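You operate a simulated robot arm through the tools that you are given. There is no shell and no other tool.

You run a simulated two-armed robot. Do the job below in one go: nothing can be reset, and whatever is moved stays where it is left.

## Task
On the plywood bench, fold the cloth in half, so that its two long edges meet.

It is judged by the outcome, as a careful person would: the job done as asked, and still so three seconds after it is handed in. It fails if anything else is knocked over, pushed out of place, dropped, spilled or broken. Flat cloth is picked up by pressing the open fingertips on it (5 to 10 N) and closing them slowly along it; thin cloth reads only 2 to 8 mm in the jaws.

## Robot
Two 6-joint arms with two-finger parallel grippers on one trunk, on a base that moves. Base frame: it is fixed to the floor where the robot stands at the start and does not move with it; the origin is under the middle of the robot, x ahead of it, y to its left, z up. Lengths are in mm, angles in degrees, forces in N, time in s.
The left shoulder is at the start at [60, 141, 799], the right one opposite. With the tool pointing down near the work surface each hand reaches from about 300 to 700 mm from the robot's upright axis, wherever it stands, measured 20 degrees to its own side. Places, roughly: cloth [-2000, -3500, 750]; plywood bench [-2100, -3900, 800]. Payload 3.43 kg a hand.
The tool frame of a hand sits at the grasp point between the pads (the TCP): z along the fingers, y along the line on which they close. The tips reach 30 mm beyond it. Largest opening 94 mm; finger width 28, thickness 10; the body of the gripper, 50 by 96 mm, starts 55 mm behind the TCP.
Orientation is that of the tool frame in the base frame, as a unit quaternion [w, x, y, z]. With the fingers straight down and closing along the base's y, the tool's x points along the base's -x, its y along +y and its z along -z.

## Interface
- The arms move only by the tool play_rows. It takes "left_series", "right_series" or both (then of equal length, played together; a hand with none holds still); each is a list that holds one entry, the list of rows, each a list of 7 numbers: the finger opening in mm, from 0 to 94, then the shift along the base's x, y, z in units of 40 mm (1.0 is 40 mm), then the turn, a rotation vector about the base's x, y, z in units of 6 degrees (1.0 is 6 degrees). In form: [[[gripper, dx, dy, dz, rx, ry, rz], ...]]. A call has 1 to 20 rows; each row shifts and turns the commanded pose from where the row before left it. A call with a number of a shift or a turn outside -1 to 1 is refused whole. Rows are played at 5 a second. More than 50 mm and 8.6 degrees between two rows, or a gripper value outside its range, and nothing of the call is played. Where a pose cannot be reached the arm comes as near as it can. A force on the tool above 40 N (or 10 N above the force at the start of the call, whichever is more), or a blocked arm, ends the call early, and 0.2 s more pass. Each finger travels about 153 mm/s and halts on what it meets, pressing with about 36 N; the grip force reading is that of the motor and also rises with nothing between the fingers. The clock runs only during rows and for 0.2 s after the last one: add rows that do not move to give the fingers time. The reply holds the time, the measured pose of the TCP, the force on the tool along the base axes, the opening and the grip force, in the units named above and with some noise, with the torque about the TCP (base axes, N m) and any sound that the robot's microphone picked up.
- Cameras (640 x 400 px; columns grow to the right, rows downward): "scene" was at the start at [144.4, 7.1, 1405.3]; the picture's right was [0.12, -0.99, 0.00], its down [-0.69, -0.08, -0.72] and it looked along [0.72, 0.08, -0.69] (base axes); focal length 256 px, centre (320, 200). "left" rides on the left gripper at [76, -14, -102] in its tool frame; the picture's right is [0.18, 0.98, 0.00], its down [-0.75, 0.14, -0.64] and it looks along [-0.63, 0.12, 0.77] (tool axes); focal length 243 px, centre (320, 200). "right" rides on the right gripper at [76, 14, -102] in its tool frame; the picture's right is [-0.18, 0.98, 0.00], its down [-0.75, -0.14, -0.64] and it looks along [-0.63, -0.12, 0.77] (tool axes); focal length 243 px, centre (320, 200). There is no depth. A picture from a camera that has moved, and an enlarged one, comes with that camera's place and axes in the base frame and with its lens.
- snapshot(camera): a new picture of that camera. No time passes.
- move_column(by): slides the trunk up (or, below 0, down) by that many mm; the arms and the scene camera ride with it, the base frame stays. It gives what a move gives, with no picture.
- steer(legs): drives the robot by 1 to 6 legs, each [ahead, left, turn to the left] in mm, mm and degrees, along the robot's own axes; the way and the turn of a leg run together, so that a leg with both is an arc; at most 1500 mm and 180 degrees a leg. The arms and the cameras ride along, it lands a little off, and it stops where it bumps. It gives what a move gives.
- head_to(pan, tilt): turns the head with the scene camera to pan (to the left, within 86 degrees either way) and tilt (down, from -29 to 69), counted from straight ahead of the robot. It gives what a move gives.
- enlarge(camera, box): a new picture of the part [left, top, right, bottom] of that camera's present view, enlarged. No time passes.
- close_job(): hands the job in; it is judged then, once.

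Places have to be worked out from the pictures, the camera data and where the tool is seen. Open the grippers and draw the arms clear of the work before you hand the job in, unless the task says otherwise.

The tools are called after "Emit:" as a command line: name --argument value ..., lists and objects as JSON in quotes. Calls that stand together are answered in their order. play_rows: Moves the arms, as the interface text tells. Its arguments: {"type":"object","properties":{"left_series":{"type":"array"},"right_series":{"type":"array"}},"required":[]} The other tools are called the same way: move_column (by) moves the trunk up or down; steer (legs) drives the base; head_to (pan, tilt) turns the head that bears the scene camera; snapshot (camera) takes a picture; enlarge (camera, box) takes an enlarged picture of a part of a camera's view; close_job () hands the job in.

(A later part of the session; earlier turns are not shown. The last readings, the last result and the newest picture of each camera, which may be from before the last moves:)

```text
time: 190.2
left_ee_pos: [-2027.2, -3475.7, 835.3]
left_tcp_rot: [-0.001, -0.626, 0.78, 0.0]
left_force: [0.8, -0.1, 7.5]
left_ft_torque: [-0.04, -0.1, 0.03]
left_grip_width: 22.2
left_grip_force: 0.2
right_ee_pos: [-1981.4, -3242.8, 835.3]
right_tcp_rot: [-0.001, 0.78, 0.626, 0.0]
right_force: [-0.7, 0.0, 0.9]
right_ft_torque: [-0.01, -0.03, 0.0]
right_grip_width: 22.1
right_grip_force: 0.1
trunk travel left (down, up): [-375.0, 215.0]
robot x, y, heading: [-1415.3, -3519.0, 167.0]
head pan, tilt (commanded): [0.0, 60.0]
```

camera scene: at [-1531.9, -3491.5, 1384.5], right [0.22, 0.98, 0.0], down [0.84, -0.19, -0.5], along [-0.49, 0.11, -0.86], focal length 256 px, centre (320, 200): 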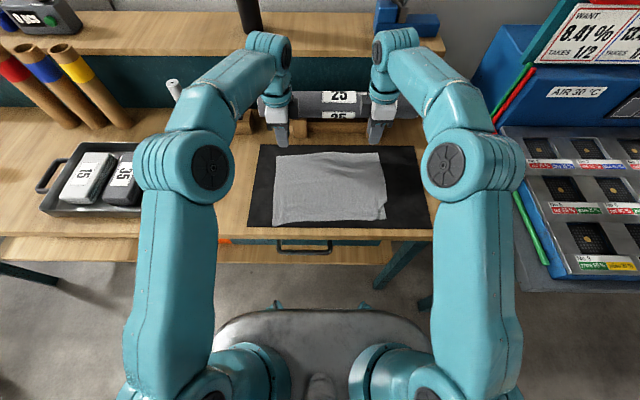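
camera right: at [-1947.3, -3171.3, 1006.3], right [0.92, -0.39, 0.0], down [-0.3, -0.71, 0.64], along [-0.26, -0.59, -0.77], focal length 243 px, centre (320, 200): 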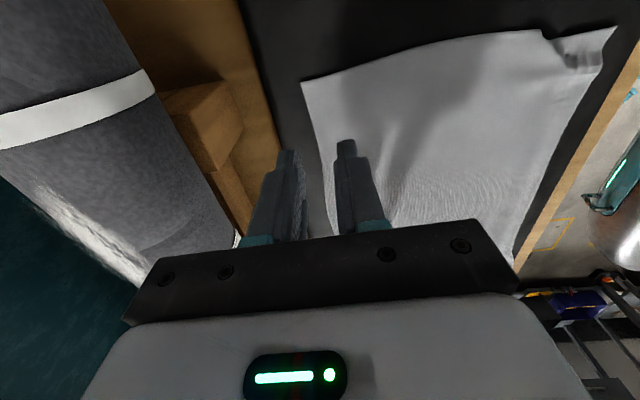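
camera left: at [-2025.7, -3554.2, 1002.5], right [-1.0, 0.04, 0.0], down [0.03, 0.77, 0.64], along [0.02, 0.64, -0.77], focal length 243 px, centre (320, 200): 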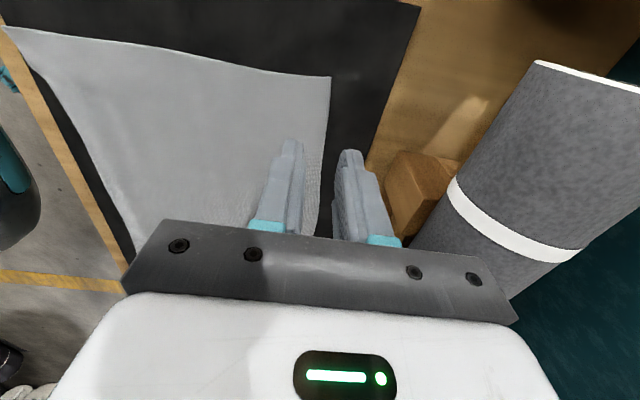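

Left presses 7.5 N; the right needs ~0.6 mm more.

Emit:
play_rows --right_series '[[[22, 0, 0, -0.015, 0, 0, 0], [22, 0, 0, 0, 0, 0, 0]]]'

Emit:
enlarge --camera "left" --box '[200, 60, 440, 210]'

Emit:
enlarge --camera "right" --box '[200, 60, 440, 210]'

```text
time: 190.8
left_ee_pos: [-2028.3, -3476.3, 834.9]
left_tcp_rot: [-0.001, -0.625, 0.781, 0.0]
left_force: [-0.5, -0.6, 9.2]
left_ft_torque: [-0.04, -0.1, 0.02]
left_grip_width: 21.8
left_grip_force: 0.0
right_ee_pos: [-1982.3, -3244.0, 833.5]
right_tcp_rot: [-0.002, 0.781, 0.625, -0.001]
right_force: [-0.8, 1.5, 1.2]
right_ft_torque: [0.0, -0.03, 0.02]
right_grip_width: 22.1
right_grip_force: 0.1
trunk travel left (down, up): [-375.0, 215.0]
robot x, y, heading: [-1411.5, -3517.8, 167.0]
head pan, tilt (commanded): [0.0, 60.0]
```

```text
2.67 times, centred on (320, 135) of left
camera zoom: at [-2029.9, -3553.3, 936.0], right [-1.0, 0.03, 0.0], down [0.03, 0.77, 0.64], along [0.02, 0.64, -0.77], focal length 647 px, centre (320, 373)
```

zoom: 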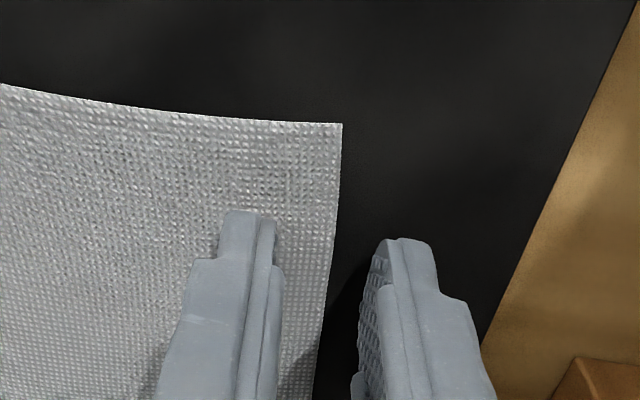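

```text
2.67 times, centred on (320, 135) of right
camera zoom: at [-1950.6, -3170.3, 937.1], right [0.92, -0.39, 0.0], down [-0.3, -0.7, 0.64], along [-0.26, -0.59, -0.77], focal length 647 px, centre (320, 373)
```

zoom: 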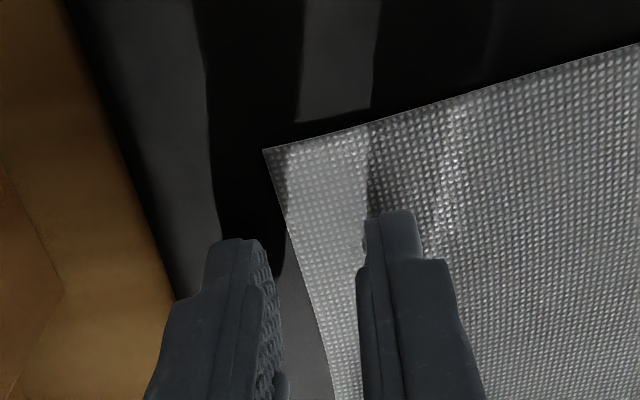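

Edges sit between the jaws as wanted. I tilt both hands by 2.5° so the outer (back) fingertips touch the mat too, with a slight extra press on the right, and read the forces.

Emit:
play_rows --left_series '[[[22, 0, 0, 0, -0.0938, -0.406, 0], [22, 0, 0, 0, 0, 0, 0]]]' --right_series '[[[22, 0, 0, -0.01, -0.0938, -0.406, 0], [22, 0, 0, 0, 0, 0, 0]]]'

```text
time: 191.4
left_ee_pos: [-2026.4, -3475.5, 834.1]
left_tcp_rot: [0.013, -0.625, 0.78, -0.018]
left_force: [-2.2, -2.0, 11.2]
left_ft_torque: [0.09, 0.23, 0.0]
left_grip_width: 22.8
left_grip_force: 1.1
right_ee_pos: [-1981.5, -3243.5, 835.5]
right_tcp_rot: [0.015, 0.78, 0.625, 0.012]
right_force: [-1.1, 0.3, 3.2]
right_ft_torque: [0.05, 0.11, 0.01]
right_grip_width: 22.5
right_grip_force: 0.3
trunk travel left (down, up): [-375.0, 215.0]
robot x, y, heading: [-1412.3, -3516.4, 167.3]
head pan, tilt (commanded): [0.0, 60.0]
```

The load moved to the back fingers; I undo about half the tilt to share the load.

Emit:
play_rows --left_series '[[[22, 0, 0, 0, 0.05, 0.217, 0], [22, 0, 0, 0, 0, 0, 0]]]' --right_series '[[[22, 0, 0, -0.005, 0.05, 0.217, 0], [22, 0, 0, 0, 0, 0, 0]]]'

```text
time: 192.0
left_ee_pos: [-2027.0, -3475.4, 834.0]
left_tcp_rot: [0.005, -0.625, 0.78, -0.009]
left_force: [1.5, -0.9, 7.6]
left_ft_torque: [-0.1, -0.1, 0.0]
left_grip_width: 22.5
left_grip_force: 0.3
right_ee_pos: [-1982.2, -3243.2, 834.5]
right_tcp_rot: [0.007, 0.781, 0.625, 0.006]
right_force: [0.9, -1.0, 4.2]
right_ft_torque: [-0.03, -0.11, -0.01]
right_grip_width: 23.2
right_grip_force: 1.0
trunk travel left (down, up): [-375.0, 215.0]
robot x, y, heading: [-1413.8, -3518.7, 167.2]
head pan, tilt (commanded): [0.0, 60.0]
```

Now the front fingers pin the cloth (7.6 and 4.2 N) with the back fingers just at the mat. I close slowly, shifting the hands so the front fingers stay put and the back fingers push the edge up between the pads.

Emit:
play_rows --left_series '[[[20, 0.0244, -0.0056, 0, 0, 0, 0], [18, 0.0244, -0.0056, 0, 0, 0, 0], [16, 0.0244, -0.0056, 0, 0, 0, 0], [14, 0.0244, -0.0056, 0, 0, 0, 0], [12, 0.0244, -0.0056, 0, 0, 0, 0], [10, 0.0244, -0.0056, 0, 0, 0, 0], [8, 0.0244, -0.0056, 0, 0, 0, 0], [8, 0, 0, 0, 0, 0, 0]]]' --right_series '[[[20, 0.0244, -0.0056, 0, 0, 0, 0], [18, 0.0244, -0.0056, 0, 0, 0, 0], [16, 0.0244, -0.0056, 0, 0, 0, 0], [14, 0.0244, -0.0056, 0, 0, 0, 0], [12, 0.0244, -0.0056, 0, 0, 0, 0], [10, 0.0244, -0.0056, 0, 0, 0, 0], [8, 0.0244, -0.0056, 0, 0, 0, 0], [8, 0, 0, 0, 0, 0, 0]]]'

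Emit:
enlarge --camera "left" --box '[200, 60, 440, 210]'

Emit:
enlarge --camera "right" --box '[200, 60, 440, 210]'

```text
time: 193.8
left_ee_pos: [-2019.5, -3477.6, 834.2]
left_tcp_rot: [0.005, -0.625, 0.781, -0.009]
left_force: [-3.6, 1.3, 6.4]
left_ft_torque: [0.03, 0.06, 0.04]
left_grip_width: 8.1
left_grip_force: 0.0
right_ee_pos: [-1973.0, -3245.1, 833.5]
right_tcp_rot: [0.007, 0.781, 0.625, 0.005]
right_force: [4.0, -0.9, 15.6]
right_ft_torque: [0.0, 0.01, 0.01]
right_grip_width: 6.0
right_grip_force: 0.2
trunk travel left (down, up): [-375.0, 215.0]
robot x, y, heading: [-1415.8, -3515.7, 167.1]
head pan, tilt (commanded): [0.0, 60.0]
```

```text
2.67 times, centred on (320, 135) of left
camera zoom: at [-2023.8, -3554.6, 936.2], right [-1.0, 0.03, -0.02], down [0.01, 0.77, 0.64], along [0.04, 0.64, -0.77], focal length 647 px, centre (320, 373)
```

zoom: 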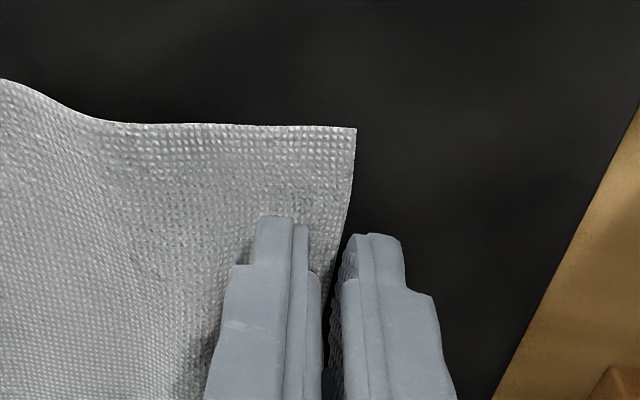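

```text
2.67 times, centred on (320, 135) of right
camera zoom: at [-1944.8, -3171.4, 937.3], right [0.92, -0.39, 0.02], down [-0.31, -0.7, 0.64], along [-0.24, -0.59, -0.77], focal length 647 px, centre (320, 373)
```

zoom: 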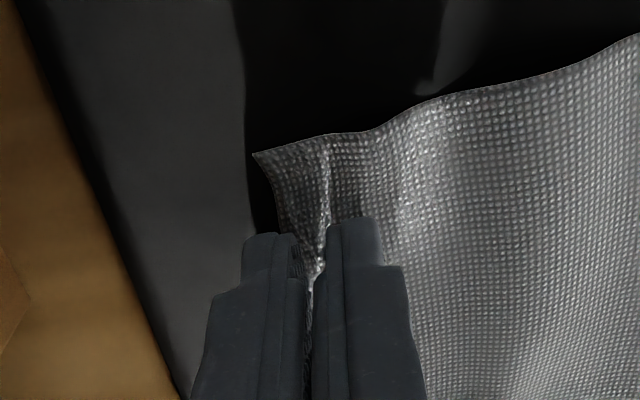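

A ruck is forming in the right jaws; the left is about to pinch the edge. I continue closing fully.

Emit:
play_rows --left_series '[[[6, 0.0244, -0.0056, 0, 0, 0, 0], [4, 0.0244, -0.0056, 0, 0, 0, 0], [2, 0.0244, -0.0056, 0, 0, 0, 0], [0, 0.0244, -0.0056, 0, 0, 0, 0], [0, 0, 0, 0, 0, 0, 0], [0, 0, 0, 0, 0, 0, 0], [0, 0, 0, 0, 0, 0, 0]]]' --right_series '[[[6, 0.0244, -0.0056, 0.004, 0, 0, 0], [4, 0.0244, -0.0056, 0.004, 0, 0, 0], [2, 0.0244, -0.0056, 0.004, 0, 0, 0], [0, 0.0244, -0.0056, 0, 0, 0, 0], [0, 0, 0, 0, 0, 0, 0], [0, 0, 0, 0, 0, 0, 0], [0, 0, 0, 0, 0, 0, 0]]]'

Emit:
enlarge --camera "left" --box '[200, 60, 440, 210]'

Emit:
enlarge --camera "right" --box '[200, 60, 440, 210]'

```text
time: 195.4
left_ee_pos: [-2017.2, -3476.8, 834.5]
left_tcp_rot: [0.005, -0.625, 0.78, -0.007]
left_force: [-8.5, 0.8, 12.5]
left_ft_torque: [0.05, 0.29, 0.02]
left_grip_width: 0.0
left_grip_force: 33.4
right_ee_pos: [-1972.0, -3245.1, 833.7]
right_tcp_rot: [0.006, 0.78, 0.625, 0.005]
right_force: [-10.4, 4.6, 17.7]
right_ft_torque: [0.19, 0.42, -0.01]
right_grip_width: 0.0
right_grip_force: 33.3
trunk travel left (down, up): [-375.0, 215.0]
robot x, y, heading: [-1412.6, -3516.2, 167.2]
head pan, tilt (commanded): [0.0, 60.0]
```

```text
2.67 times, centred on (320, 135) of left
camera zoom: at [-2021.3, -3555.1, 936.3], right [-1.0, 0.03, -0.02], down [0.02, 0.77, 0.64], along [0.04, 0.64, -0.77], focal length 647 px, centre (320, 373)
```

zoom: 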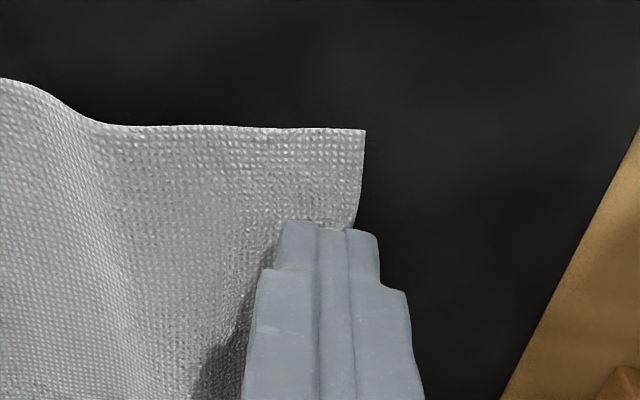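

```text
2.67 times, centred on (320, 135) of right
camera zoom: at [-1942.5, -3172.1, 937.3], right [0.92, -0.39, 0.02], down [-0.31, -0.7, 0.64], along [-0.24, -0.59, -0.77], focal length 647 px, centre (320, 373)
```

zoom: 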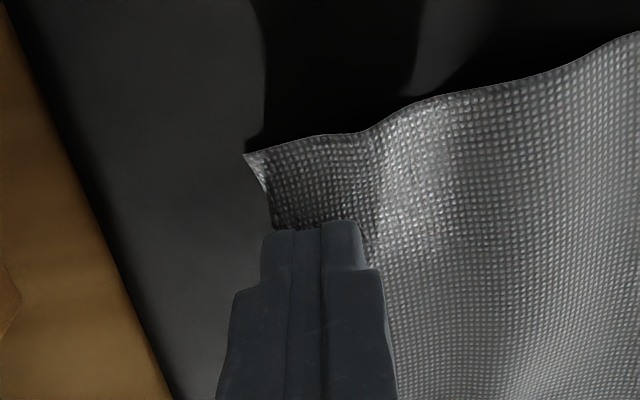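

The jaws read 0.0 mm: the cloth slipped under the fingertips, so this grip failed. I open slightly, raise the hands 60 mm and turn them back by 90° to the earlier orientation for a better plan (grip the back edge flat at θ=0, fold forward while tilting the tools).

Emit:
play_rows --left_series '[[[0, 0, 0, 0.3, 0, 0, 0], [0, 0, 0, 0.6, 0, 0, 0], [26, 0, 0, 0.6, 0.044, 0.19, 0], [26, 0, 0, 0, 0, 0, 1], [26, 0, 0, 0, 0, 0, 1], [26, 0, 0, 0, 0, 0, 1], [26, 0, 0, 0, 0, 0, 1], [26, 0, 0, 0, 0, 0, 1], [26, 0, 0, 0, 0, 0, 1], [26, 0, 0, 0, 0, 0, 1], [26, 0, 0, 0, 0, 0, 1], [26, 0, 0, 0, 0, 0, 1], [26, 0, 0, 0, 0, 0, 1], [26, 0, 0, 0, 0, 0, 1], [26, 0, 0, 0, 0, 0, 1], [26, 0, 0, 0, 0, 0, 1], [26, 0, 0, 0, 0, 0, 1], [26, 0, 0, 0, 0, 0, 1]]]' --right_series '[[[0, 0, 0, 0.3, 0, 0, 0], [0, 0, 0, 0.6, 0, 0, 0], [26, 0, 0, 0.6, 0.044, 0.19, 0], [26, 0, 0, 0, 0, 0, -1], [26, 0, 0, 0, 0, 0, -1], [26, 0, 0, 0, 0, 0, -1], [26, 0, 0, 0, 0, 0, -1], [26, 0, 0, 0, 0, 0, -1], [26, 0, 0, 0, 0, 0, -1], [26, 0, 0, 0, 0, 0, -1], [26, 0, 0, 0, 0, 0, -1], [26, 0, 0, 0, 0, 0, -1], [26, 0, 0, 0, 0, 0, -1], [26, 0, 0, 0, 0, 0, -1], [26, 0, 0, 0, 0, 0, -1], [26, 0, 0, 0, 0, 0, -1], [26, 0, 0, 0, 0, 0, -1], [26, 0, 0, 0, 0, 0, -1]]]'

Emit:
enlarge --camera "scene" --box '[220, 110, 420, 235]'

Emit:
snapshot --camera "left"

Emit:
snapshot --camera "right"

```text
time: 199.2
left_ee_pos: [-2017.3, -3477.7, 893.7]
left_tcp_rot: [0.0, 0.994, -0.109, 0.001]
left_force: [-0.6, 0.1, 0.6]
left_ft_torque: [0.0, 0.01, -0.02]
left_grip_width: 25.9
left_grip_force: 0.0
right_ee_pos: [-1971.9, -3246.2, 894.3]
right_tcp_rot: [-0.002, 0.994, -0.111, 0.0]
right_force: [-0.4, -0.9, -0.2]
right_ft_torque: [0.03, -0.01, 0.03]
right_grip_width: 25.8
right_grip_force: 0.1
trunk travel left (down, up): [-375.0, 215.0]
robot x, y, heading: [-1413.2, -3513.6, 167.2]
head pan, tilt (commanded): [0.0, 60.0]
```

```text
3.20 times, centred on (320, 172) of scene
camera zoom: at [-1534.3, -3490.9, 1384.2], right [0.22, 0.98, 0.0], down [0.84, -0.19, -0.5], along [-0.49, 0.11, -0.87], focal length 821 px, centre (320, 288)
```

zoom: 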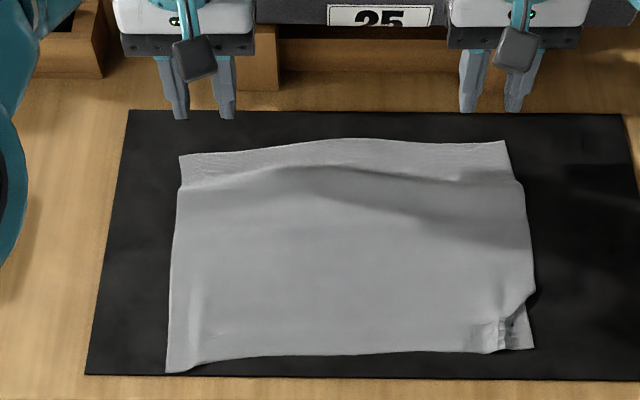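

```text
taken
camera left: at [-1939.3, -3480.6, 995.1], right [-0.03, -1.0, 0.0], down [-0.77, 0.02, 0.64], along [-0.64, 0.02, -0.77], focal length 243 px, centre (320, 200)
```

left: 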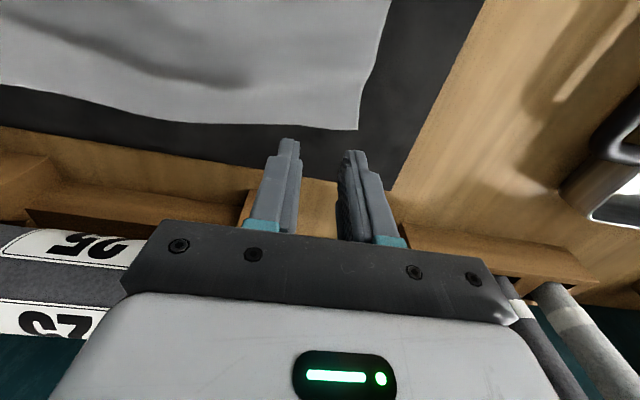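

```text
taken
camera right: at [-1900.1, -3274.2, 996.2], right [-0.4, -0.92, 0.0], down [-0.7, 0.3, 0.64], along [-0.59, 0.26, -0.77], focal length 243 px, centre (320, 200)
```

right: 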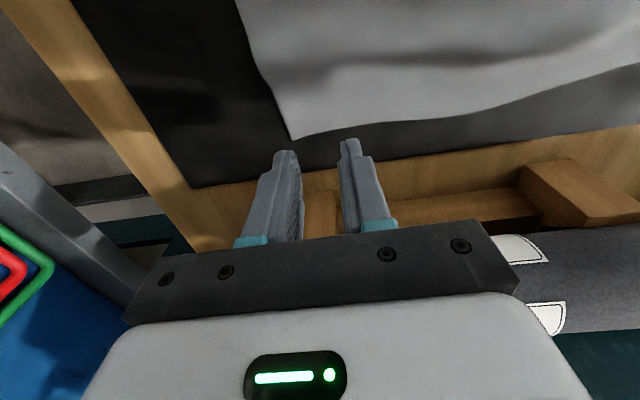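

The cloth stays in place with a slight hump near the back edge (it will pull out when lifted). I position both hands over the back corners (left edge f≈1185, right ≈1202) with tips overlapping the edge by ~12 mm and descend to z≈846.

Emit:
play_rows --left_series '[[[26, -0.0475, -0.1625, -0.24, 0, 0, 0], [26, 0, 0, -0.24, 0, 0, 0], [26, 0, 0, -0.24, 0, 0, 0], [26, 0, 0, -0.24, 0, 0, 0], [26, 0, 0, -0.24, 0, 0, 0], [26, 0, 0, 0, 0, 0, 0]]]' --right_series '[[[26, -0.2125, 0.0875, -0.24, 0, 0, 0], [26, 0, 0, -0.24, 0, 0, 0], [26, 0, 0, -0.24, 0, 0, 0], [26, 0, 0, -0.24, 0, 0, 0], [26, 0, 0, -0.24, 0, 0, 0], [26, 0, 0, 0, 0, 0, 0]]]'

Emit:
enlarge --camera "left" --box '[200, 60, 440, 210]'

Emit:
enlarge --camera "right" --box '[200, 60, 440, 210]'

```text
time: 200.6
left_ee_pos: [-2017.6, -3483.4, 846.3]
left_tcp_rot: [0.0, 0.994, -0.109, 0.0]
left_force: [0.0, -0.2, 0.1]
left_ft_torque: [0.0, 0.05, -0.01]
left_grip_width: 26.1
left_grip_force: 0.0
right_ee_pos: [-1978.2, -3241.8, 845.3]
right_tcp_rot: [-0.001, 0.994, -0.11, 0.0]
right_force: [-0.6, 0.8, -0.5]
right_ft_torque: [0.01, 0.0, -0.02]
right_grip_width: 25.9
right_grip_force: 0.0
trunk travel left (down, up): [-375.0, 215.0]
robot x, y, heading: [-1414.2, -3515.7, 167.2]
head pan, tilt (commanded): [0.0, 60.0]
```

```text
2.67 times, centred on (320, 135) of left
camera zoom: at [-1940.6, -3487.5, 947.7], right [-0.03, -1.0, 0.0], down [-0.77, 0.03, 0.64], along [-0.64, 0.02, -0.77], focal length 647 px, centre (320, 373)
```

zoom: 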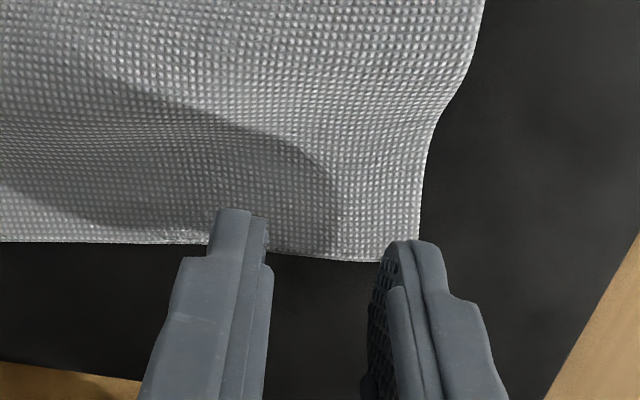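

```text
2.67 times, centred on (320, 135) of right
camera zoom: at [-1907.6, -3270.6, 948.3], right [-0.39, -0.92, 0.0], down [-0.7, 0.3, 0.64], along [-0.59, 0.25, -0.77], focal length 647 px, centre (320, 373)
```

zoom: 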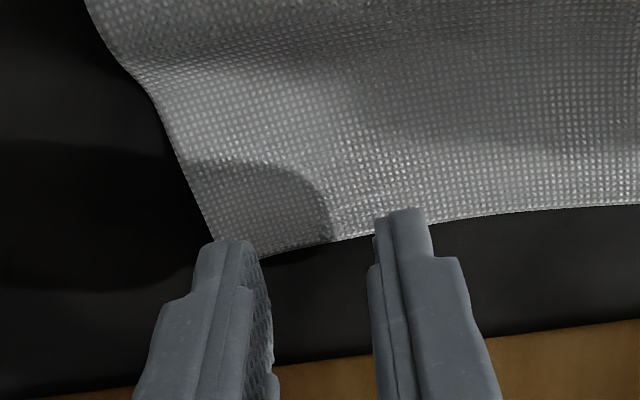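

Overlap is ~14 mm (left) and ~12 mm (right) with both fingers on cloth. I lower to just above contact with a 2 mm trim on the right.

Emit:
play_rows --left_series '[[[26, 0, 0, -0.13, 0, 0, 0], [26, 0, 0, -0.12, 0, 0, 0], [26, 0, 0, 0, 0, 0, 0]]]' --right_series '[[[26, 0.0487, -0.011, -0.12, 0, 0, 0], [26, 0, 0, -0.11, 0, 0, 0], [26, 0, 0, 0, 0, 0, 0]]]'

```text
time: 201.4
left_ee_pos: [-2019.1, -3484.4, 834.6]
left_tcp_rot: [0.0, 0.994, -0.109, 0.0]
left_force: [-0.2, 0.1, -0.9]
left_ft_torque: [-0.02, 0.04, -0.02]
left_grip_width: 25.9
left_grip_force: 0.1
right_ee_pos: [-1978.0, -3242.1, 836.3]
right_tcp_rot: [-0.001, 0.994, -0.11, 0.0]
right_force: [0.2, -1.2, 0.0]
right_ft_torque: [0.02, 0.01, -0.01]
right_grip_width: 26.1
right_grip_force: 0.0
trunk travel left (down, up): [-375.0, 215.0]
robot x, y, heading: [-1411.8, -3513.9, 167.0]
head pan, tilt (commanded): [0.0, 60.0]
```

Emit:
play_rows --left_series '[[[26, 0, 0, -0.0175, 0, 0, 0], [26, 0, 0, -0.0175, 0, 0, 0], [26, 0, 0, 0, 0, 0, 0]]]' --right_series '[[[26, 0, 0, -0.025, 0, 0, 0], [26, 0, 0, -0.02, 0, 0, 0], [26, 0, 0, 0, 0, 0, 0]]]'

```text
time: 202.2
left_ee_pos: [-2018.2, -3484.9, 834.3]
left_tcp_rot: [0.001, 0.994, -0.109, 0.0]
left_force: [-0.6, 0.6, 5.2]
left_ft_torque: [-0.03, -0.01, -0.02]
left_grip_width: 25.9
left_grip_force: 0.0
right_ee_pos: [-1977.5, -3242.8, 834.1]
right_tcp_rot: [0.0, 0.994, -0.109, 0.0]
right_force: [0.0, 0.0, -0.7]
right_ft_torque: [-0.02, -0.02, -0.02]
right_grip_width: 26.1
right_grip_force: 0.0
trunk travel left (down, up): [-375.0, 215.0]
robot x, y, heading: [-1412.6, -3514.8, 167.1]
head pan, tilt (commanded): [0.0, 60.0]
```

Left presses 5.2 N. I lower the right in small steps and add a touch on the left.

Emit:
play_rows --left_series '[[[26, 0, 0, -0.004, 0, 0, 0], [26, 0, 0, 0, 0, 0, 0], [26, 0, 0, 0, 0, 0, 0]]]' --right_series '[[[26, 0, 0, -0.0125, 0, 0, 0], [26, 0, 0, -0.0125, 0, 0, 0], [26, 0, 0, 0, 0, 0, 0]]]'

```text
time: 203.0
left_ee_pos: [-2017.7, -3485.3, 834.0]
left_tcp_rot: [0.0, 0.994, -0.109, -0.001]
left_force: [-4.4, 0.8, 9.3]
left_ft_torque: [-0.02, 0.1, -0.03]
left_grip_width: 26.2
left_grip_force: 0.0
right_ee_pos: [-1978.1, -3242.7, 833.9]
right_tcp_rot: [-0.001, 0.994, -0.11, -0.001]
right_force: [-1.1, -0.8, 5.5]
right_ft_torque: [-0.04, 0.0, -0.02]
right_grip_width: 26.2
right_grip_force: 0.0
trunk travel left (down, up): [-375.0, 215.0]
robot x, y, heading: [-1415.3, -3517.4, 167.5]
head pan, tilt (commanded): [0.0, 60.0]
```

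Left 9.3 N, right 5.5 N. I close slowly to form the rucks.

Emit:
play_rows --left_series '[[[24, 0, 0, 0, 0, 0, 0], [22, 0, 0, 0, 0, 0, 0], [20, 0, 0, 0, 0, 0, 0], [18, 0, 0, 0, 0, 0, 0], [16, 0, 0, 0, 0, 0, 0], [14, 0, 0, 0, 0, 0, 0], [12, 0, 0, 0, 0, 0, 0], [10, 0, 0, 0, 0, 0, 0], [8, 0, 0, 0, 0, 0, 0]]]' --right_series '[[[24, 0, 0, -0.004, 0, 0, 0], [22, 0, 0, 0, 0, 0, 0], [20, 0, 0, 0, 0, 0, 0], [18, 0, 0, 0, 0, 0, 0], [16, 0, 0, 0, 0, 0, 0], [14, 0, 0, 0, 0, 0, 0], [12, 0, 0, 0, 0, 0, 0], [10, 0, 0, 0, 0, 0, 0], [8, 0, 0, 0, 0, 0, 0]]]'

Emit:
enlarge --camera "left" --box '[200, 60, 440, 210]'

Emit:
enlarge --camera "right" --box '[200, 60, 440, 210]'

```text
time: 205.0
left_ee_pos: [-2018.3, -3483.6, 834.6]
left_tcp_rot: [-0.001, 0.994, -0.11, 0.001]
left_force: [0.0, 7.4, 10.3]
left_ft_torque: [0.2, -0.08, 0.06]
left_grip_width: 8.5
left_grip_force: 1.0
right_ee_pos: [-1978.1, -3242.9, 833.8]
right_tcp_rot: [-0.002, 0.994, -0.11, -0.001]
right_force: [-1.6, -6.2, 7.4]
right_ft_torque: [-0.19, -0.03, -0.01]
right_grip_width: 8.2
right_grip_force: 1.5
trunk travel left (down, up): [-375.0, 215.0]
robot x, y, heading: [-1414.0, -3512.8, 167.4]
head pan, tilt (commanded): [0.0, 60.0]
```

```text
2.67 times, centred on (320, 135) of left
camera zoom: at [-1939.8, -3487.2, 936.0], right [-0.04, -1.0, 0.0], down [-0.77, 0.03, 0.64], along [-0.64, 0.02, -0.77], focal length 647 px, centre (320, 373)
```

zoom: 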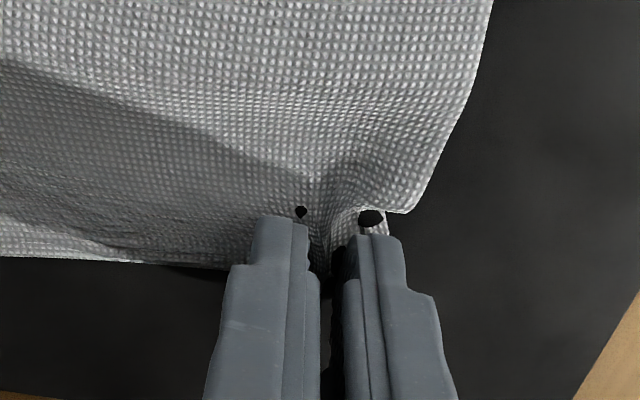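

```text
2.67 times, centred on (320, 135) of right
camera zoom: at [-1905.1, -3271.4, 937.0], right [-0.39, -0.92, 0.0], down [-0.7, 0.3, 0.64], along [-0.59, 0.25, -0.77], focal length 647 px, centre (320, 373)
```

zoom: 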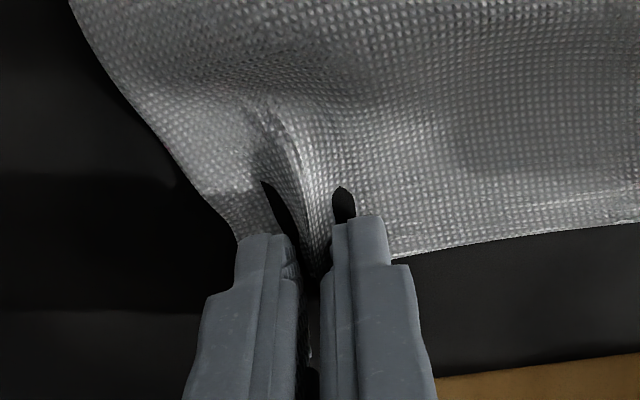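

Rucks formed in both jaws. I close fully and hold.

Emit:
play_rows --left_series '[[[6, 0, 0, 0, 0, 0, 0], [4, 0, 0, 0.005, 0, 0, 0], [2, 0, 0, 0, 0, 0, 0], [0, 0, 0, 0, 0, 0, 0], [0, 0, 0, 0, 0, 0, 0], [0, 0, 0, 0, 0, 0, 0], [0, 0, 0, 0, 0, 0, 0]]]' --right_series '[[[6, 0, 0, 0, 0, 0, 0], [4, 0, 0, 0.005, 0, 0, 0], [2, 0, 0, 0, 0, 0, 0], [0, 0, 0, 0, 0, 0, 0], [0, 0, 0, 0, 0, 0, 0], [0, 0, 0, 0, 0, 0, 0], [0, 0, 0, 0, 0, 0, 0]]]'

Emit:
enlarge --camera "left" --box '[200, 60, 440, 210]'

Emit:
enlarge --camera "right" --box '[200, 60, 440, 210]'

```text
time: 206.6
left_ee_pos: [-2017.5, -3482.8, 835.4]
left_tcp_rot: [-0.001, 0.994, -0.11, 0.0]
left_force: [3.3, 12.6, 8.1]
left_ft_torque: [0.4, -0.1, 0.0]
left_grip_width: 1.7
left_grip_force: 36.1
right_ee_pos: [-1977.9, -3243.0, 834.7]
right_tcp_rot: [-0.001, 0.994, -0.11, -0.001]
right_force: [-2.3, -13.8, 7.2]
right_ft_torque: [-0.36, 0.02, -0.11]
right_grip_width: 1.9
right_grip_force: 36.0
trunk travel left (down, up): [-375.0, 215.0]
robot x, y, heading: [-1412.5, -3517.5, 167.1]
head pan, tilt (commanded): [0.0, 60.0]
```

```text
2.67 times, centred on (320, 135) of left
camera zoom: at [-1940.0, -3487.4, 936.1], right [-0.04, -1.0, 0.0], down [-0.77, 0.03, 0.64], along [-0.64, 0.02, -0.77], focal length 647 px, centre (320, 373)
```

zoom: 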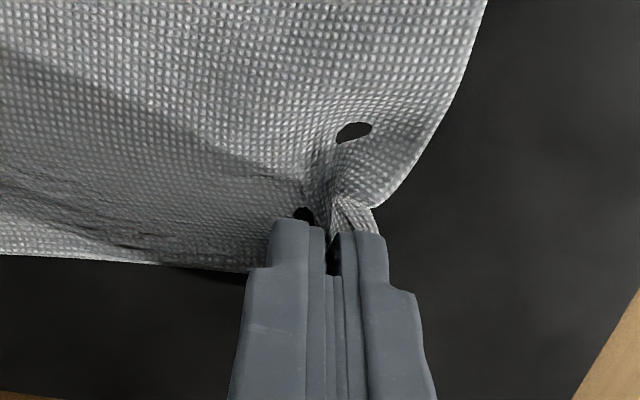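

```text
2.67 times, centred on (320, 135) of right
camera zoom: at [-1905.3, -3271.5, 937.0], right [-0.39, -0.92, 0.0], down [-0.7, 0.3, 0.64], along [-0.59, 0.25, -0.77], focal length 647 px, centre (320, 373)
```

zoom: 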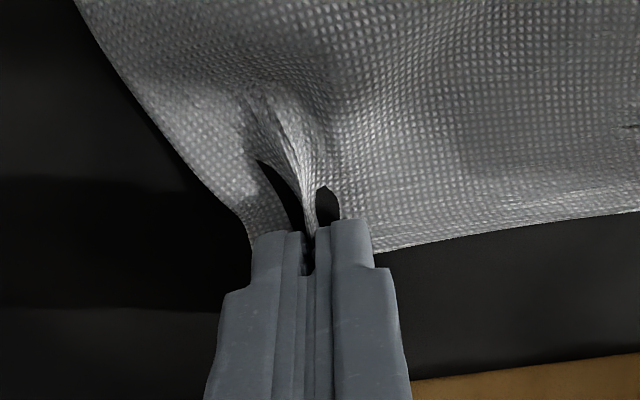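

Both grips hold (1.7 and 1.9 mm). I lift the back edge on an arc towards the fold line, moving the hands 6 mm together to relieve the tension and beginning to tilt the tools forward.

Emit:
play_rows --left_series '[[[0, 0.0862, 0.0109, 0.2305, 0.06, 0.26, 0], [0, 0.0862, 0.0109, 0.2305, 0.06, 0.26, 0], [0, 0.0862, 0.0109, 0.2305, 0.06, 0.26, 0], [0, 0.0862, 0.0109, 0.2305, 0.06, 0.26, 0], [0, 0.0862, 0.0109, 0.2305, 0.06, 0.26, 0], [0, 0.1676, -0.0387, 0.1525, 0.06, 0.26, 0], [0, 0.1676, -0.0387, 0.1525, 0.06, 0.26, 0], [0, 0.1676, -0.0387, 0.1525, 0.06, 0.26, 0], [0, 0.1676, -0.0387, 0.1525, 0.06, 0.26, 0], [0, 0.1676, -0.0387, 0.1525, 0.06, 0.26, 0], [0, 0, 0, 0, 0, 0, 0]]]' --right_series '[[[0, 0.0727, -0.0476, 0.2305, 0.06, 0.26, 0], [0, 0.0727, -0.0476, 0.2305, 0.06, 0.26, 0], [0, 0.0727, -0.0476, 0.2305, 0.06, 0.26, 0], [0, 0.0727, -0.0476, 0.2305, 0.06, 0.26, 0], [0, 0.0727, -0.0476, 0.2305, 0.06, 0.26, 0], [0, 0.1676, -0.0387, 0.1525, 0.06, 0.26, 0], [0, 0.1676, -0.0387, 0.1525, 0.06, 0.26, 0], [0, 0.1676, -0.0387, 0.1525, 0.06, 0.26, 0], [0, 0.1676, -0.0387, 0.1525, 0.06, 0.26, 0], [0, 0.1676, -0.0387, 0.1525, 0.06, 0.26, 0], [0, 0, 0, 0, 0, 0, 0]]]'

Emit:
enlarge --camera "scene" --box '[220, 110, 420, 235]'

Emit:
snapshot --camera "left"

Emit:
snapshot --camera "right"

```text
time: 209.0
left_ee_pos: [-1969.1, -3490.0, 909.1]
left_tcp_rot: [-0.016, 0.984, -0.109, -0.137]
left_force: [0.3, 1.1, 0.2]
left_ft_torque: [0.0, 0.01, -0.03]
left_grip_width: 1.5
left_grip_force: 36.2
right_ee_pos: [-1930.1, -3258.5, 909.3]
right_tcp_rot: [-0.017, 0.984, -0.109, -0.139]
right_force: [0.3, -0.6, -0.4]
right_ft_torque: [0.0, -0.01, 0.0]
right_grip_width: 1.9
right_grip_force: 35.7
trunk travel left (down, up): [-375.0, 215.0]
robot x, y, heading: [-1413.9, -3516.3, 166.8]
head pan, tilt (commanded): [0.0, 60.0]
```

```text
3.20 times, centred on (320, 172) of scene
camera zoom: at [-1535.6, -3490.6, 1384.0], right [0.22, 0.98, 0.0], down [0.85, -0.19, -0.5], along [-0.49, 0.11, -0.87], focal length 821 px, centre (320, 288)
```

zoom: 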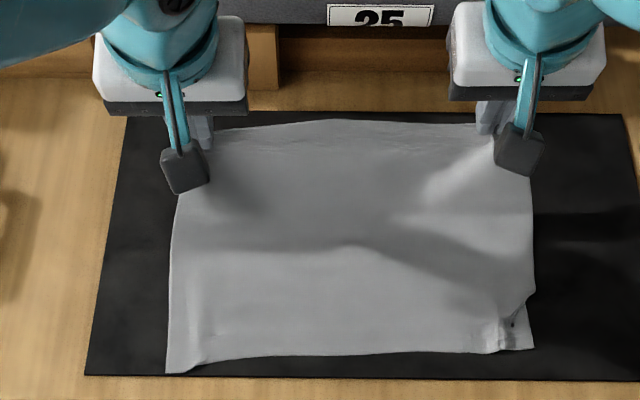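

```text
taken
camera left: at [-1866.9, -3498.4, 986.3], right [-0.04, -1.0, -0.05], down [-0.57, -0.02, 0.82], along [-0.82, 0.06, -0.56], focal length 243 px, centre (320, 200)
```

left: 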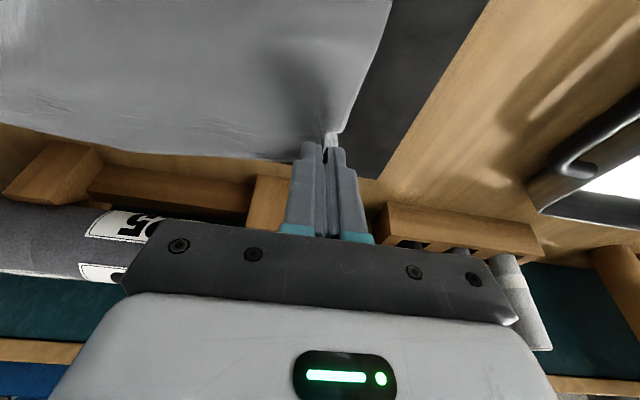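

```text
taken
camera right: at [-1834.5, -3294.0, 987.6], right [-0.39, -0.92, 0.05], down [-0.5, 0.25, 0.83], along [-0.77, 0.3, -0.56], focal length 243 px, centre (320, 200)
```

right: 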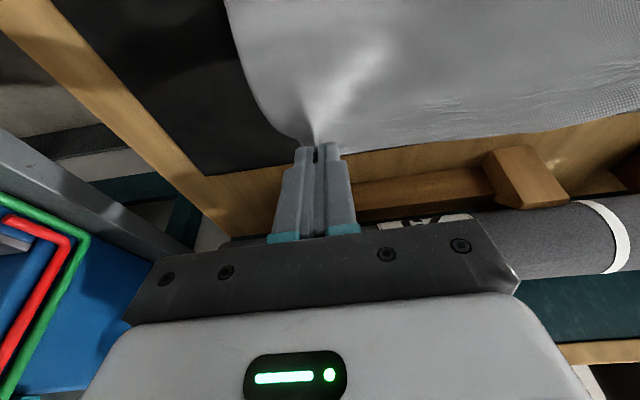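

The back edge is up on its arc (rel. +50 mm behind the fold line, 75 mm high). Now I back the base off by 100 mm, which swings the edge over the fold line towards the front and gives room to tilt the tools further.

Emit:
steer --legs '[[-100, 0, 0]]'

Emit:
snapshot --camera "scene"

Emit:
enlarge --camera "scene" --box '[220, 110, 420, 235]'

Emit:
snapshot --camera "left"

```text
time: 210.9
left_ee_pos: [-1871.7, -3511.6, 911.5]
left_tcp_rot: [-0.017, 0.984, -0.108, -0.139]
left_force: [0.8, 0.1, 0.3]
left_ft_torque: [0.05, 0.0, -0.03]
left_grip_width: 1.6
left_grip_force: 36.3
right_ee_pos: [-1831.1, -3282.7, 911.4]
right_tcp_rot: [-0.018, 0.984, -0.109, -0.139]
right_force: [0.2, -1.9, -0.6]
right_ft_torque: [0.04, -0.01, -0.01]
right_grip_width: 1.8
right_grip_force: 35.8
trunk travel left (down, up): [-375.0, 215.0]
robot x, y, heading: [-1313.4, -3535.6, 167.4]
head pan, tilt (commanded): [0.0, 60.0]
```

```text
taken
camera scene: at [-1432.7, -3515.0, 1384.4], right [0.22, 0.98, 0.0], down [0.84, -0.19, -0.5], along [-0.49, 0.11, -0.87], focal length 256 px, centre (320, 200)
```

scene: 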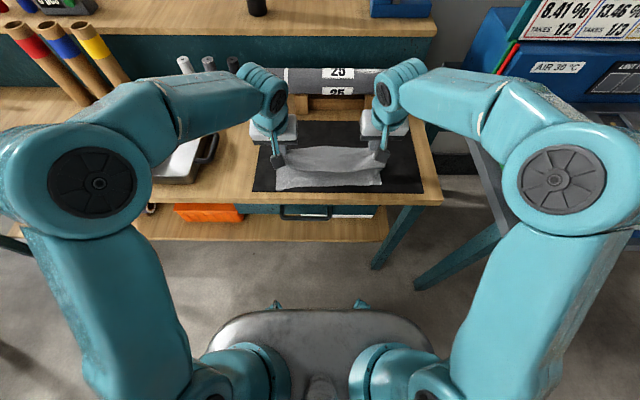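

```text
3.20 times, centred on (320, 172) of scene
camera zoom: at [-1432.7, -3515.0, 1384.4], right [0.22, 0.98, 0.0], down [0.84, -0.19, -0.5], along [-0.49, 0.11, -0.87], focal length 821 px, centre (320, 288)
```

zoom: 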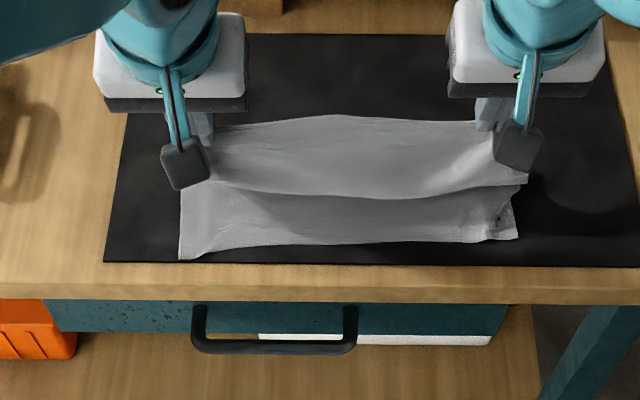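

```text
taken
camera left: at [-1768.3, -3521.6, 987.4], right [-0.04, -1.0, -0.05], down [-0.57, -0.02, 0.82], along [-0.82, 0.06, -0.56], focal length 243 px, centre (320, 200)
```

left: 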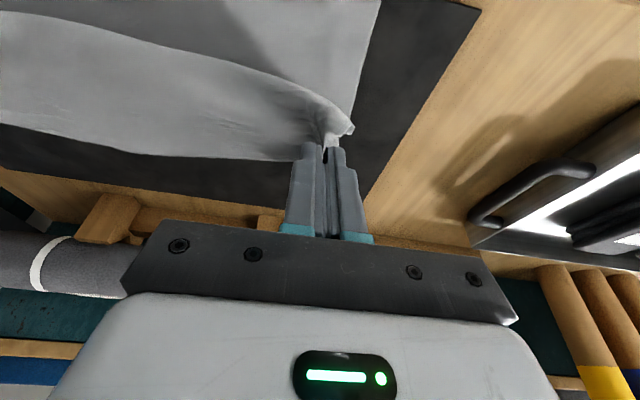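

The fold is forming as intended, with the edge now above the front half. I tilt the tools further forward (5×4.9°) while lowering towards the front edge and shifting 4–5 mm right.

Emit:
play_rows --left_series '[[[0, 0.1366, -0.0085, -0.095, 0.184, 0.796, 0], [0, 0.1366, -0.0085, -0.095, 0.184, 0.796, 0], [0, 0.1366, -0.0085, -0.095, 0.184, 0.796, 0], [0, 0.1366, -0.0085, -0.095, 0.184, 0.796, 0], [0, 0.1366, -0.0085, -0.095, 0.184, 0.796, 0], [0, 0, 0, 0, 0, 0, 0]]]' --right_series '[[[0, 0.1366, -0.0085, -0.095, 0.184, 0.796, 0], [0, 0.1366, -0.0085, -0.095, 0.184, 0.796, 0], [0, 0.1366, -0.0085, -0.095, 0.184, 0.796, 0], [0, 0.1366, -0.0085, -0.095, 0.184, 0.796, 0], [0, 0.1366, -0.0085, -0.095, 0.184, 0.796, 0], [0, 0, 0, 0, 0, 0, 0]]]'

Emit:
enlarge --camera "scene" --box '[220, 110, 420, 235]'

Emit:
snapshot --camera "left"

Emit:
snapshot --camera "right"

```text
time: 212.3
left_ee_pos: [-1843.6, -3513.4, 889.4]
left_tcp_rot: [-0.041, 0.933, -0.103, -0.343]
left_force: [-0.6, 0.2, 0.1]
left_ft_torque: [-0.01, -0.01, 0.0]
left_grip_width: 1.4
left_grip_force: 35.7
right_ee_pos: [-1805.8, -3282.6, 890.5]
right_tcp_rot: [-0.041, 0.932, -0.103, -0.344]
right_force: [-0.6, 0.1, 0.2]
right_ft_torque: [-0.02, 0.01, 0.02]
right_grip_width: 1.7
right_grip_force: 35.9
trunk travel left (down, up): [-375.0, 215.0]
robot x, y, heading: [-1310.4, -3542.8, 167.4]
head pan, tilt (commanded): [0.0, 60.0]
```

```text
3.20 times, centred on (320, 172) of scene
camera zoom: at [-1435.1, -3513.5, 1384.1], right [0.22, 0.98, 0.0], down [0.84, -0.19, -0.5], along [-0.49, 0.11, -0.87], focal length 821 px, centre (320, 288)
```

zoom: 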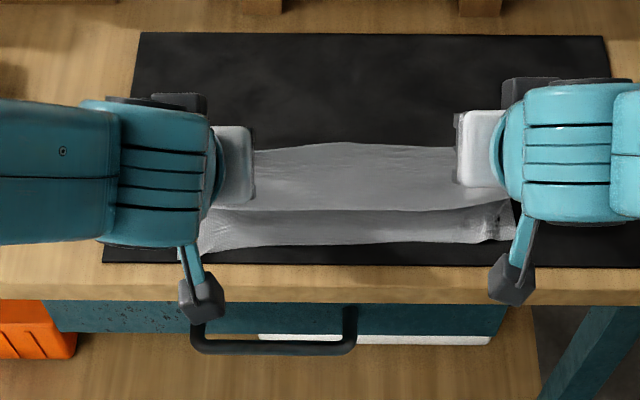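

```text
taken
camera left: at [-1719.8, -3527.7, 918.2], right [-0.08, -0.99, -0.12], down [-0.19, -0.11, 0.98], along [-0.98, 0.1, -0.18], focal length 243 px, centre (320, 200)
```

left: 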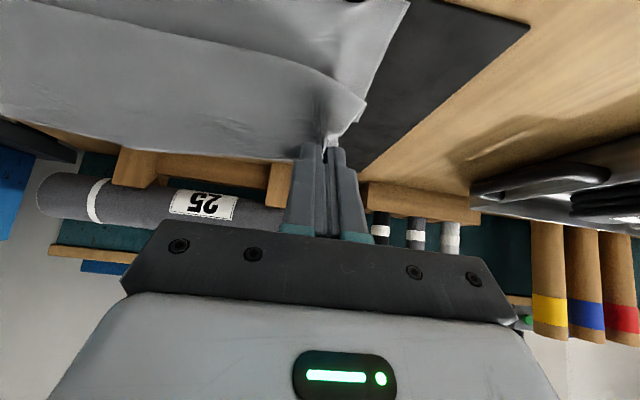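

```text
taken
camera right: at [-1687.5, -3322.5, 919.6], right [-0.35, -0.93, 0.11], down [-0.12, 0.17, 0.98], along [-0.93, 0.33, -0.17], focal length 243 px, centre (320, 200)
```

right: 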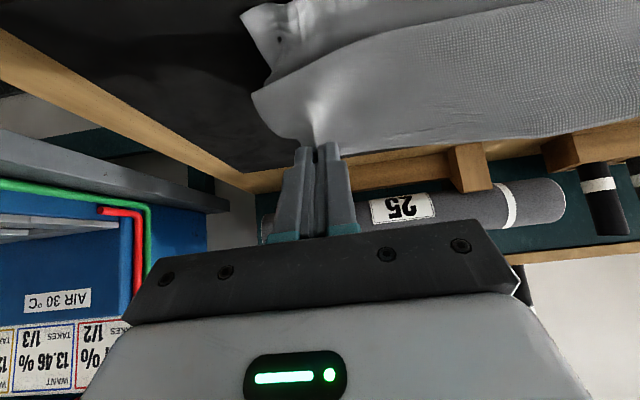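

At 40° tilt the cloth leaves the grip well downward. I tilt another 20° while lowering to about 25 mm above the front edge.

Emit:
play_rows --left_series '[[[0, 0.1245, -0.0159, -0.149, 0.125, 0.541, 0], [0, 0.1245, -0.0159, -0.149, 0.125, 0.541, 0], [0, 0.1245, -0.0159, -0.149, 0.125, 0.541, 0], [0, 0.1245, -0.0159, -0.149, 0.125, 0.541, 0], [0, 0.1245, -0.0159, -0.149, 0.125, 0.541, 0], [0, 0.1245, -0.0159, -0.149, 0.125, 0.541, 0], [0, 0, 0, 0, 0, 0, 0]]]' --right_series '[[[0, 0.1487, -0.025, -0.1525, 0.125, 0.541, 0], [0, 0.1487, -0.025, -0.1525, 0.125, 0.541, 0], [0, 0.1487, -0.025, -0.1525, 0.125, 0.541, 0], [0, 0.1487, -0.025, -0.1525, 0.125, 0.541, 0], [0, 0.1487, -0.025, -0.1525, 0.125, 0.541, 0], [0, 0.1487, -0.025, -0.1525, 0.125, 0.541, 0], [0, 0, 0, 0, 0, 0, 0]]]'

Emit:
enlarge --camera "scene" --box '[220, 110, 420, 235]'

Emit:
snapshot --camera "left"

Emit:
snapshot --camera "right"

```text
time: 213.9
left_ee_pos: [-1813.7, -3517.2, 854.8]
left_tcp_rot: [-0.059, 0.859, -0.095, -0.5]
left_force: [-0.2, 0.3, -1.6]
left_ft_torque: [-0.02, -0.02, 0.02]
left_grip_width: 1.8
left_grip_force: 36.1
right_ee_pos: [-1769.5, -3290.5, 854.7]
right_tcp_rot: [-0.059, 0.858, -0.095, -0.501]
right_force: [0.3, -0.4, -0.1]
right_ft_torque: [0.02, -0.05, -0.02]
right_grip_width: 1.4
right_grip_force: 35.6
trunk travel left (down, up): [-375.0, 215.0]
robot x, y, heading: [-1310.7, -3541.9, 167.1]
head pan, tilt (commanded): [0.0, 60.0]
```

```text
3.20 times, centred on (320, 172) of scene
camera zoom: at [-1433.6, -3513.8, 1384.3], right [0.22, 0.98, 0.0], down [0.84, -0.19, -0.5], along [-0.49, 0.11, -0.87], focal length 821 px, centre (320, 288)
```

zoom: 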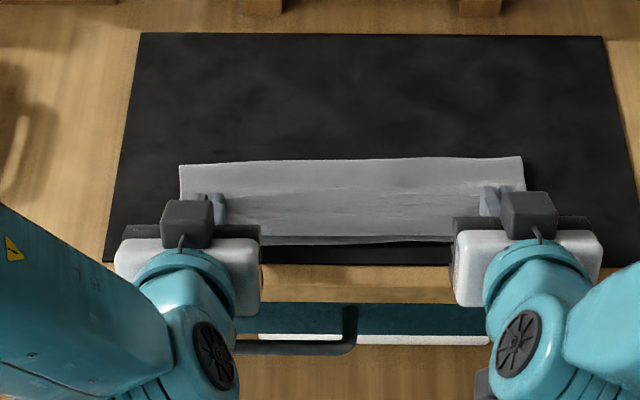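

```text
taken
camera left: at [-1686.5, -3531.9, 838.5], right [-0.13, -0.98, -0.17], down [0.15, -0.19, 0.97], along [-0.98, 0.1, 0.17], focal length 243 px, centre (320, 200)
```

left: 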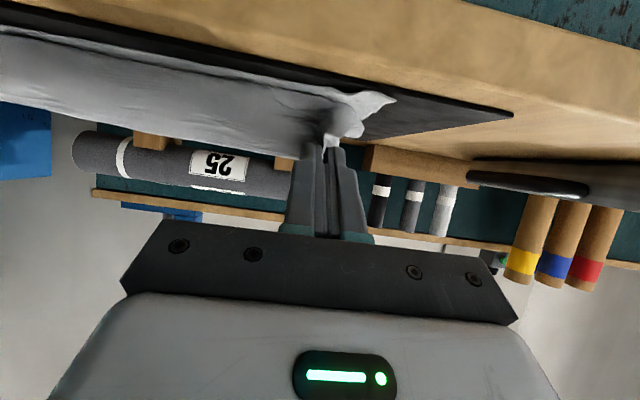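

```text
taken
camera right: at [-1648.9, -3329.6, 839.3], right [-0.31, -0.94, 0.15], down [0.21, 0.09, 0.97], along [-0.93, 0.33, 0.17], focal length 243 px, centre (320, 200)
```

right: 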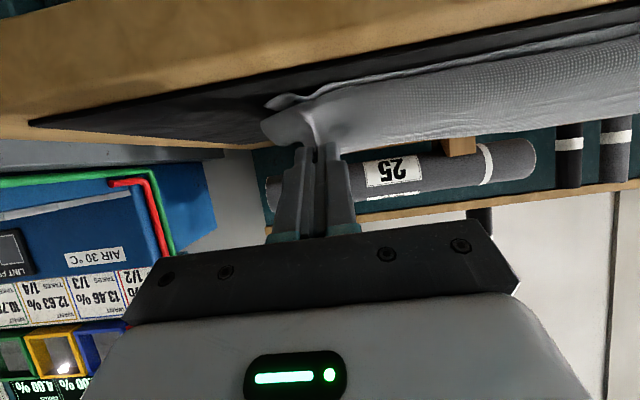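

The fold is forming well, with the fingers at 60° tilt just above the front edge. I lower the held edge almost onto the front edge (held points to f≈991 left, 998 right).

Emit:
play_rows --left_series '[[[0, 0.0292, -0.0067, -0.105, 0, 0, 0], [0, 0.0292, -0.0067, -0.105, 0, 0, 0], [0, 0.0292, -0.0067, -0.105, 0, 0, 0], [0, 0.0292, -0.0067, -0.105, 0, 0, 0], [0, 0, 0, 0, 0, 0, 0]]]' --right_series '[[[0, 0.034, -0.0079, -0.105, 0, 0, 0], [0, 0.034, -0.0079, -0.105, 0, 0, 0], [0, 0.034, -0.0079, -0.105, 0, 0, 0], [0, 0.034, -0.0079, -0.105, 0, 0, 0], [0, 0, 0, 0, 0, 0, 0]]]'

Emit:
enlarge --camera "scene" --box '[250, 140, 410, 240]'

Emit:
enlarge --camera "left" --box '[180, 40, 460, 215]'

Emit:
enlarge --camera "right" --box '[180, 40, 460, 215]'

```text
time: 215.1
left_ee_pos: [-1809.4, -3517.2, 839.4]
left_tcp_rot: [-0.059, 0.858, -0.094, -0.501]
left_force: [1.0, 2.1, 5.5]
left_ft_torque: [0.06, 0.08, -0.05]
left_grip_width: 1.5
left_grip_force: 36.2
right_ee_pos: [-1764.2, -3290.0, 838.2]
right_tcp_rot: [-0.059, 0.858, -0.095, -0.501]
right_force: [-0.2, 0.2, -0.5]
right_ft_torque: [0.03, 0.0, -0.02]
right_grip_width: 1.8
right_grip_force: 36.4
trunk travel left (down, up): [-375.0, 215.0]
robot x, y, heading: [-1315.3, -3541.4, 167.3]
head pan, tilt (commanded): [0.0, 60.0]
```

```text
4.00 times, centred on (330, 190) of scene
camera zoom: at [-1433.5, -3513.7, 1384.4], right [0.22, 0.98, 0.0], down [0.84, -0.19, -0.5], along [-0.49, 0.11, -0.87], focal length 1026 px, centre (280, 240)
```

zoom: 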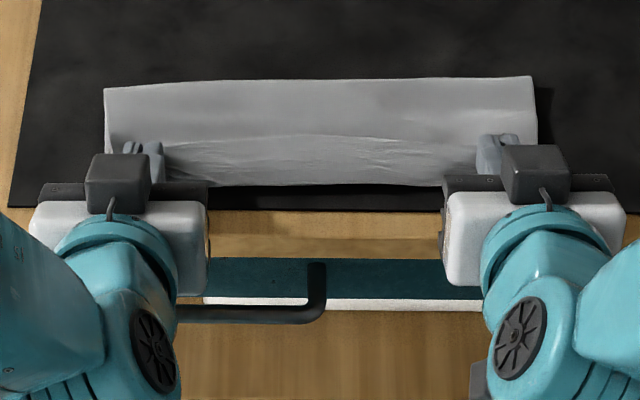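

```text
2.29 times, centred on (320, 128) of left
camera zoom: at [-1682.1, -3532.6, 822.1], right [-0.13, -0.98, -0.17], down [0.15, -0.19, 0.97], along [-0.98, 0.1, 0.17], focal length 555 px, centre (320, 366)
```

zoom: 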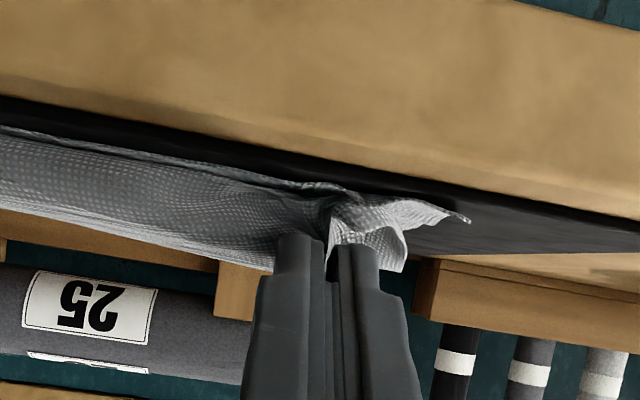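

```text
2.29 times, centred on (320, 128) of right
camera zoom: at [-1643.7, -3330.6, 822.5], right [-0.31, -0.94, 0.15], down [0.21, 0.09, 0.97], along [-0.93, 0.33, 0.17], focal length 555 px, centre (320, 366)
```

zoom: 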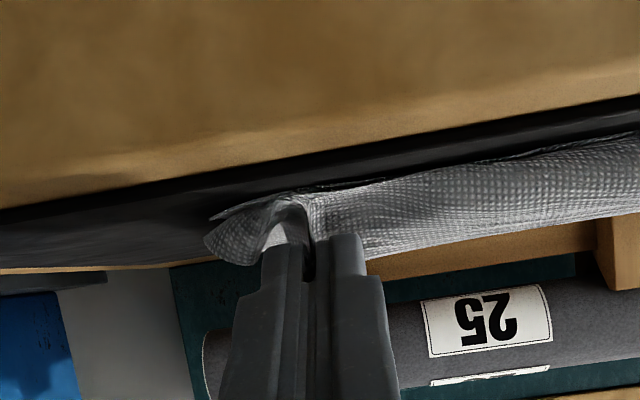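

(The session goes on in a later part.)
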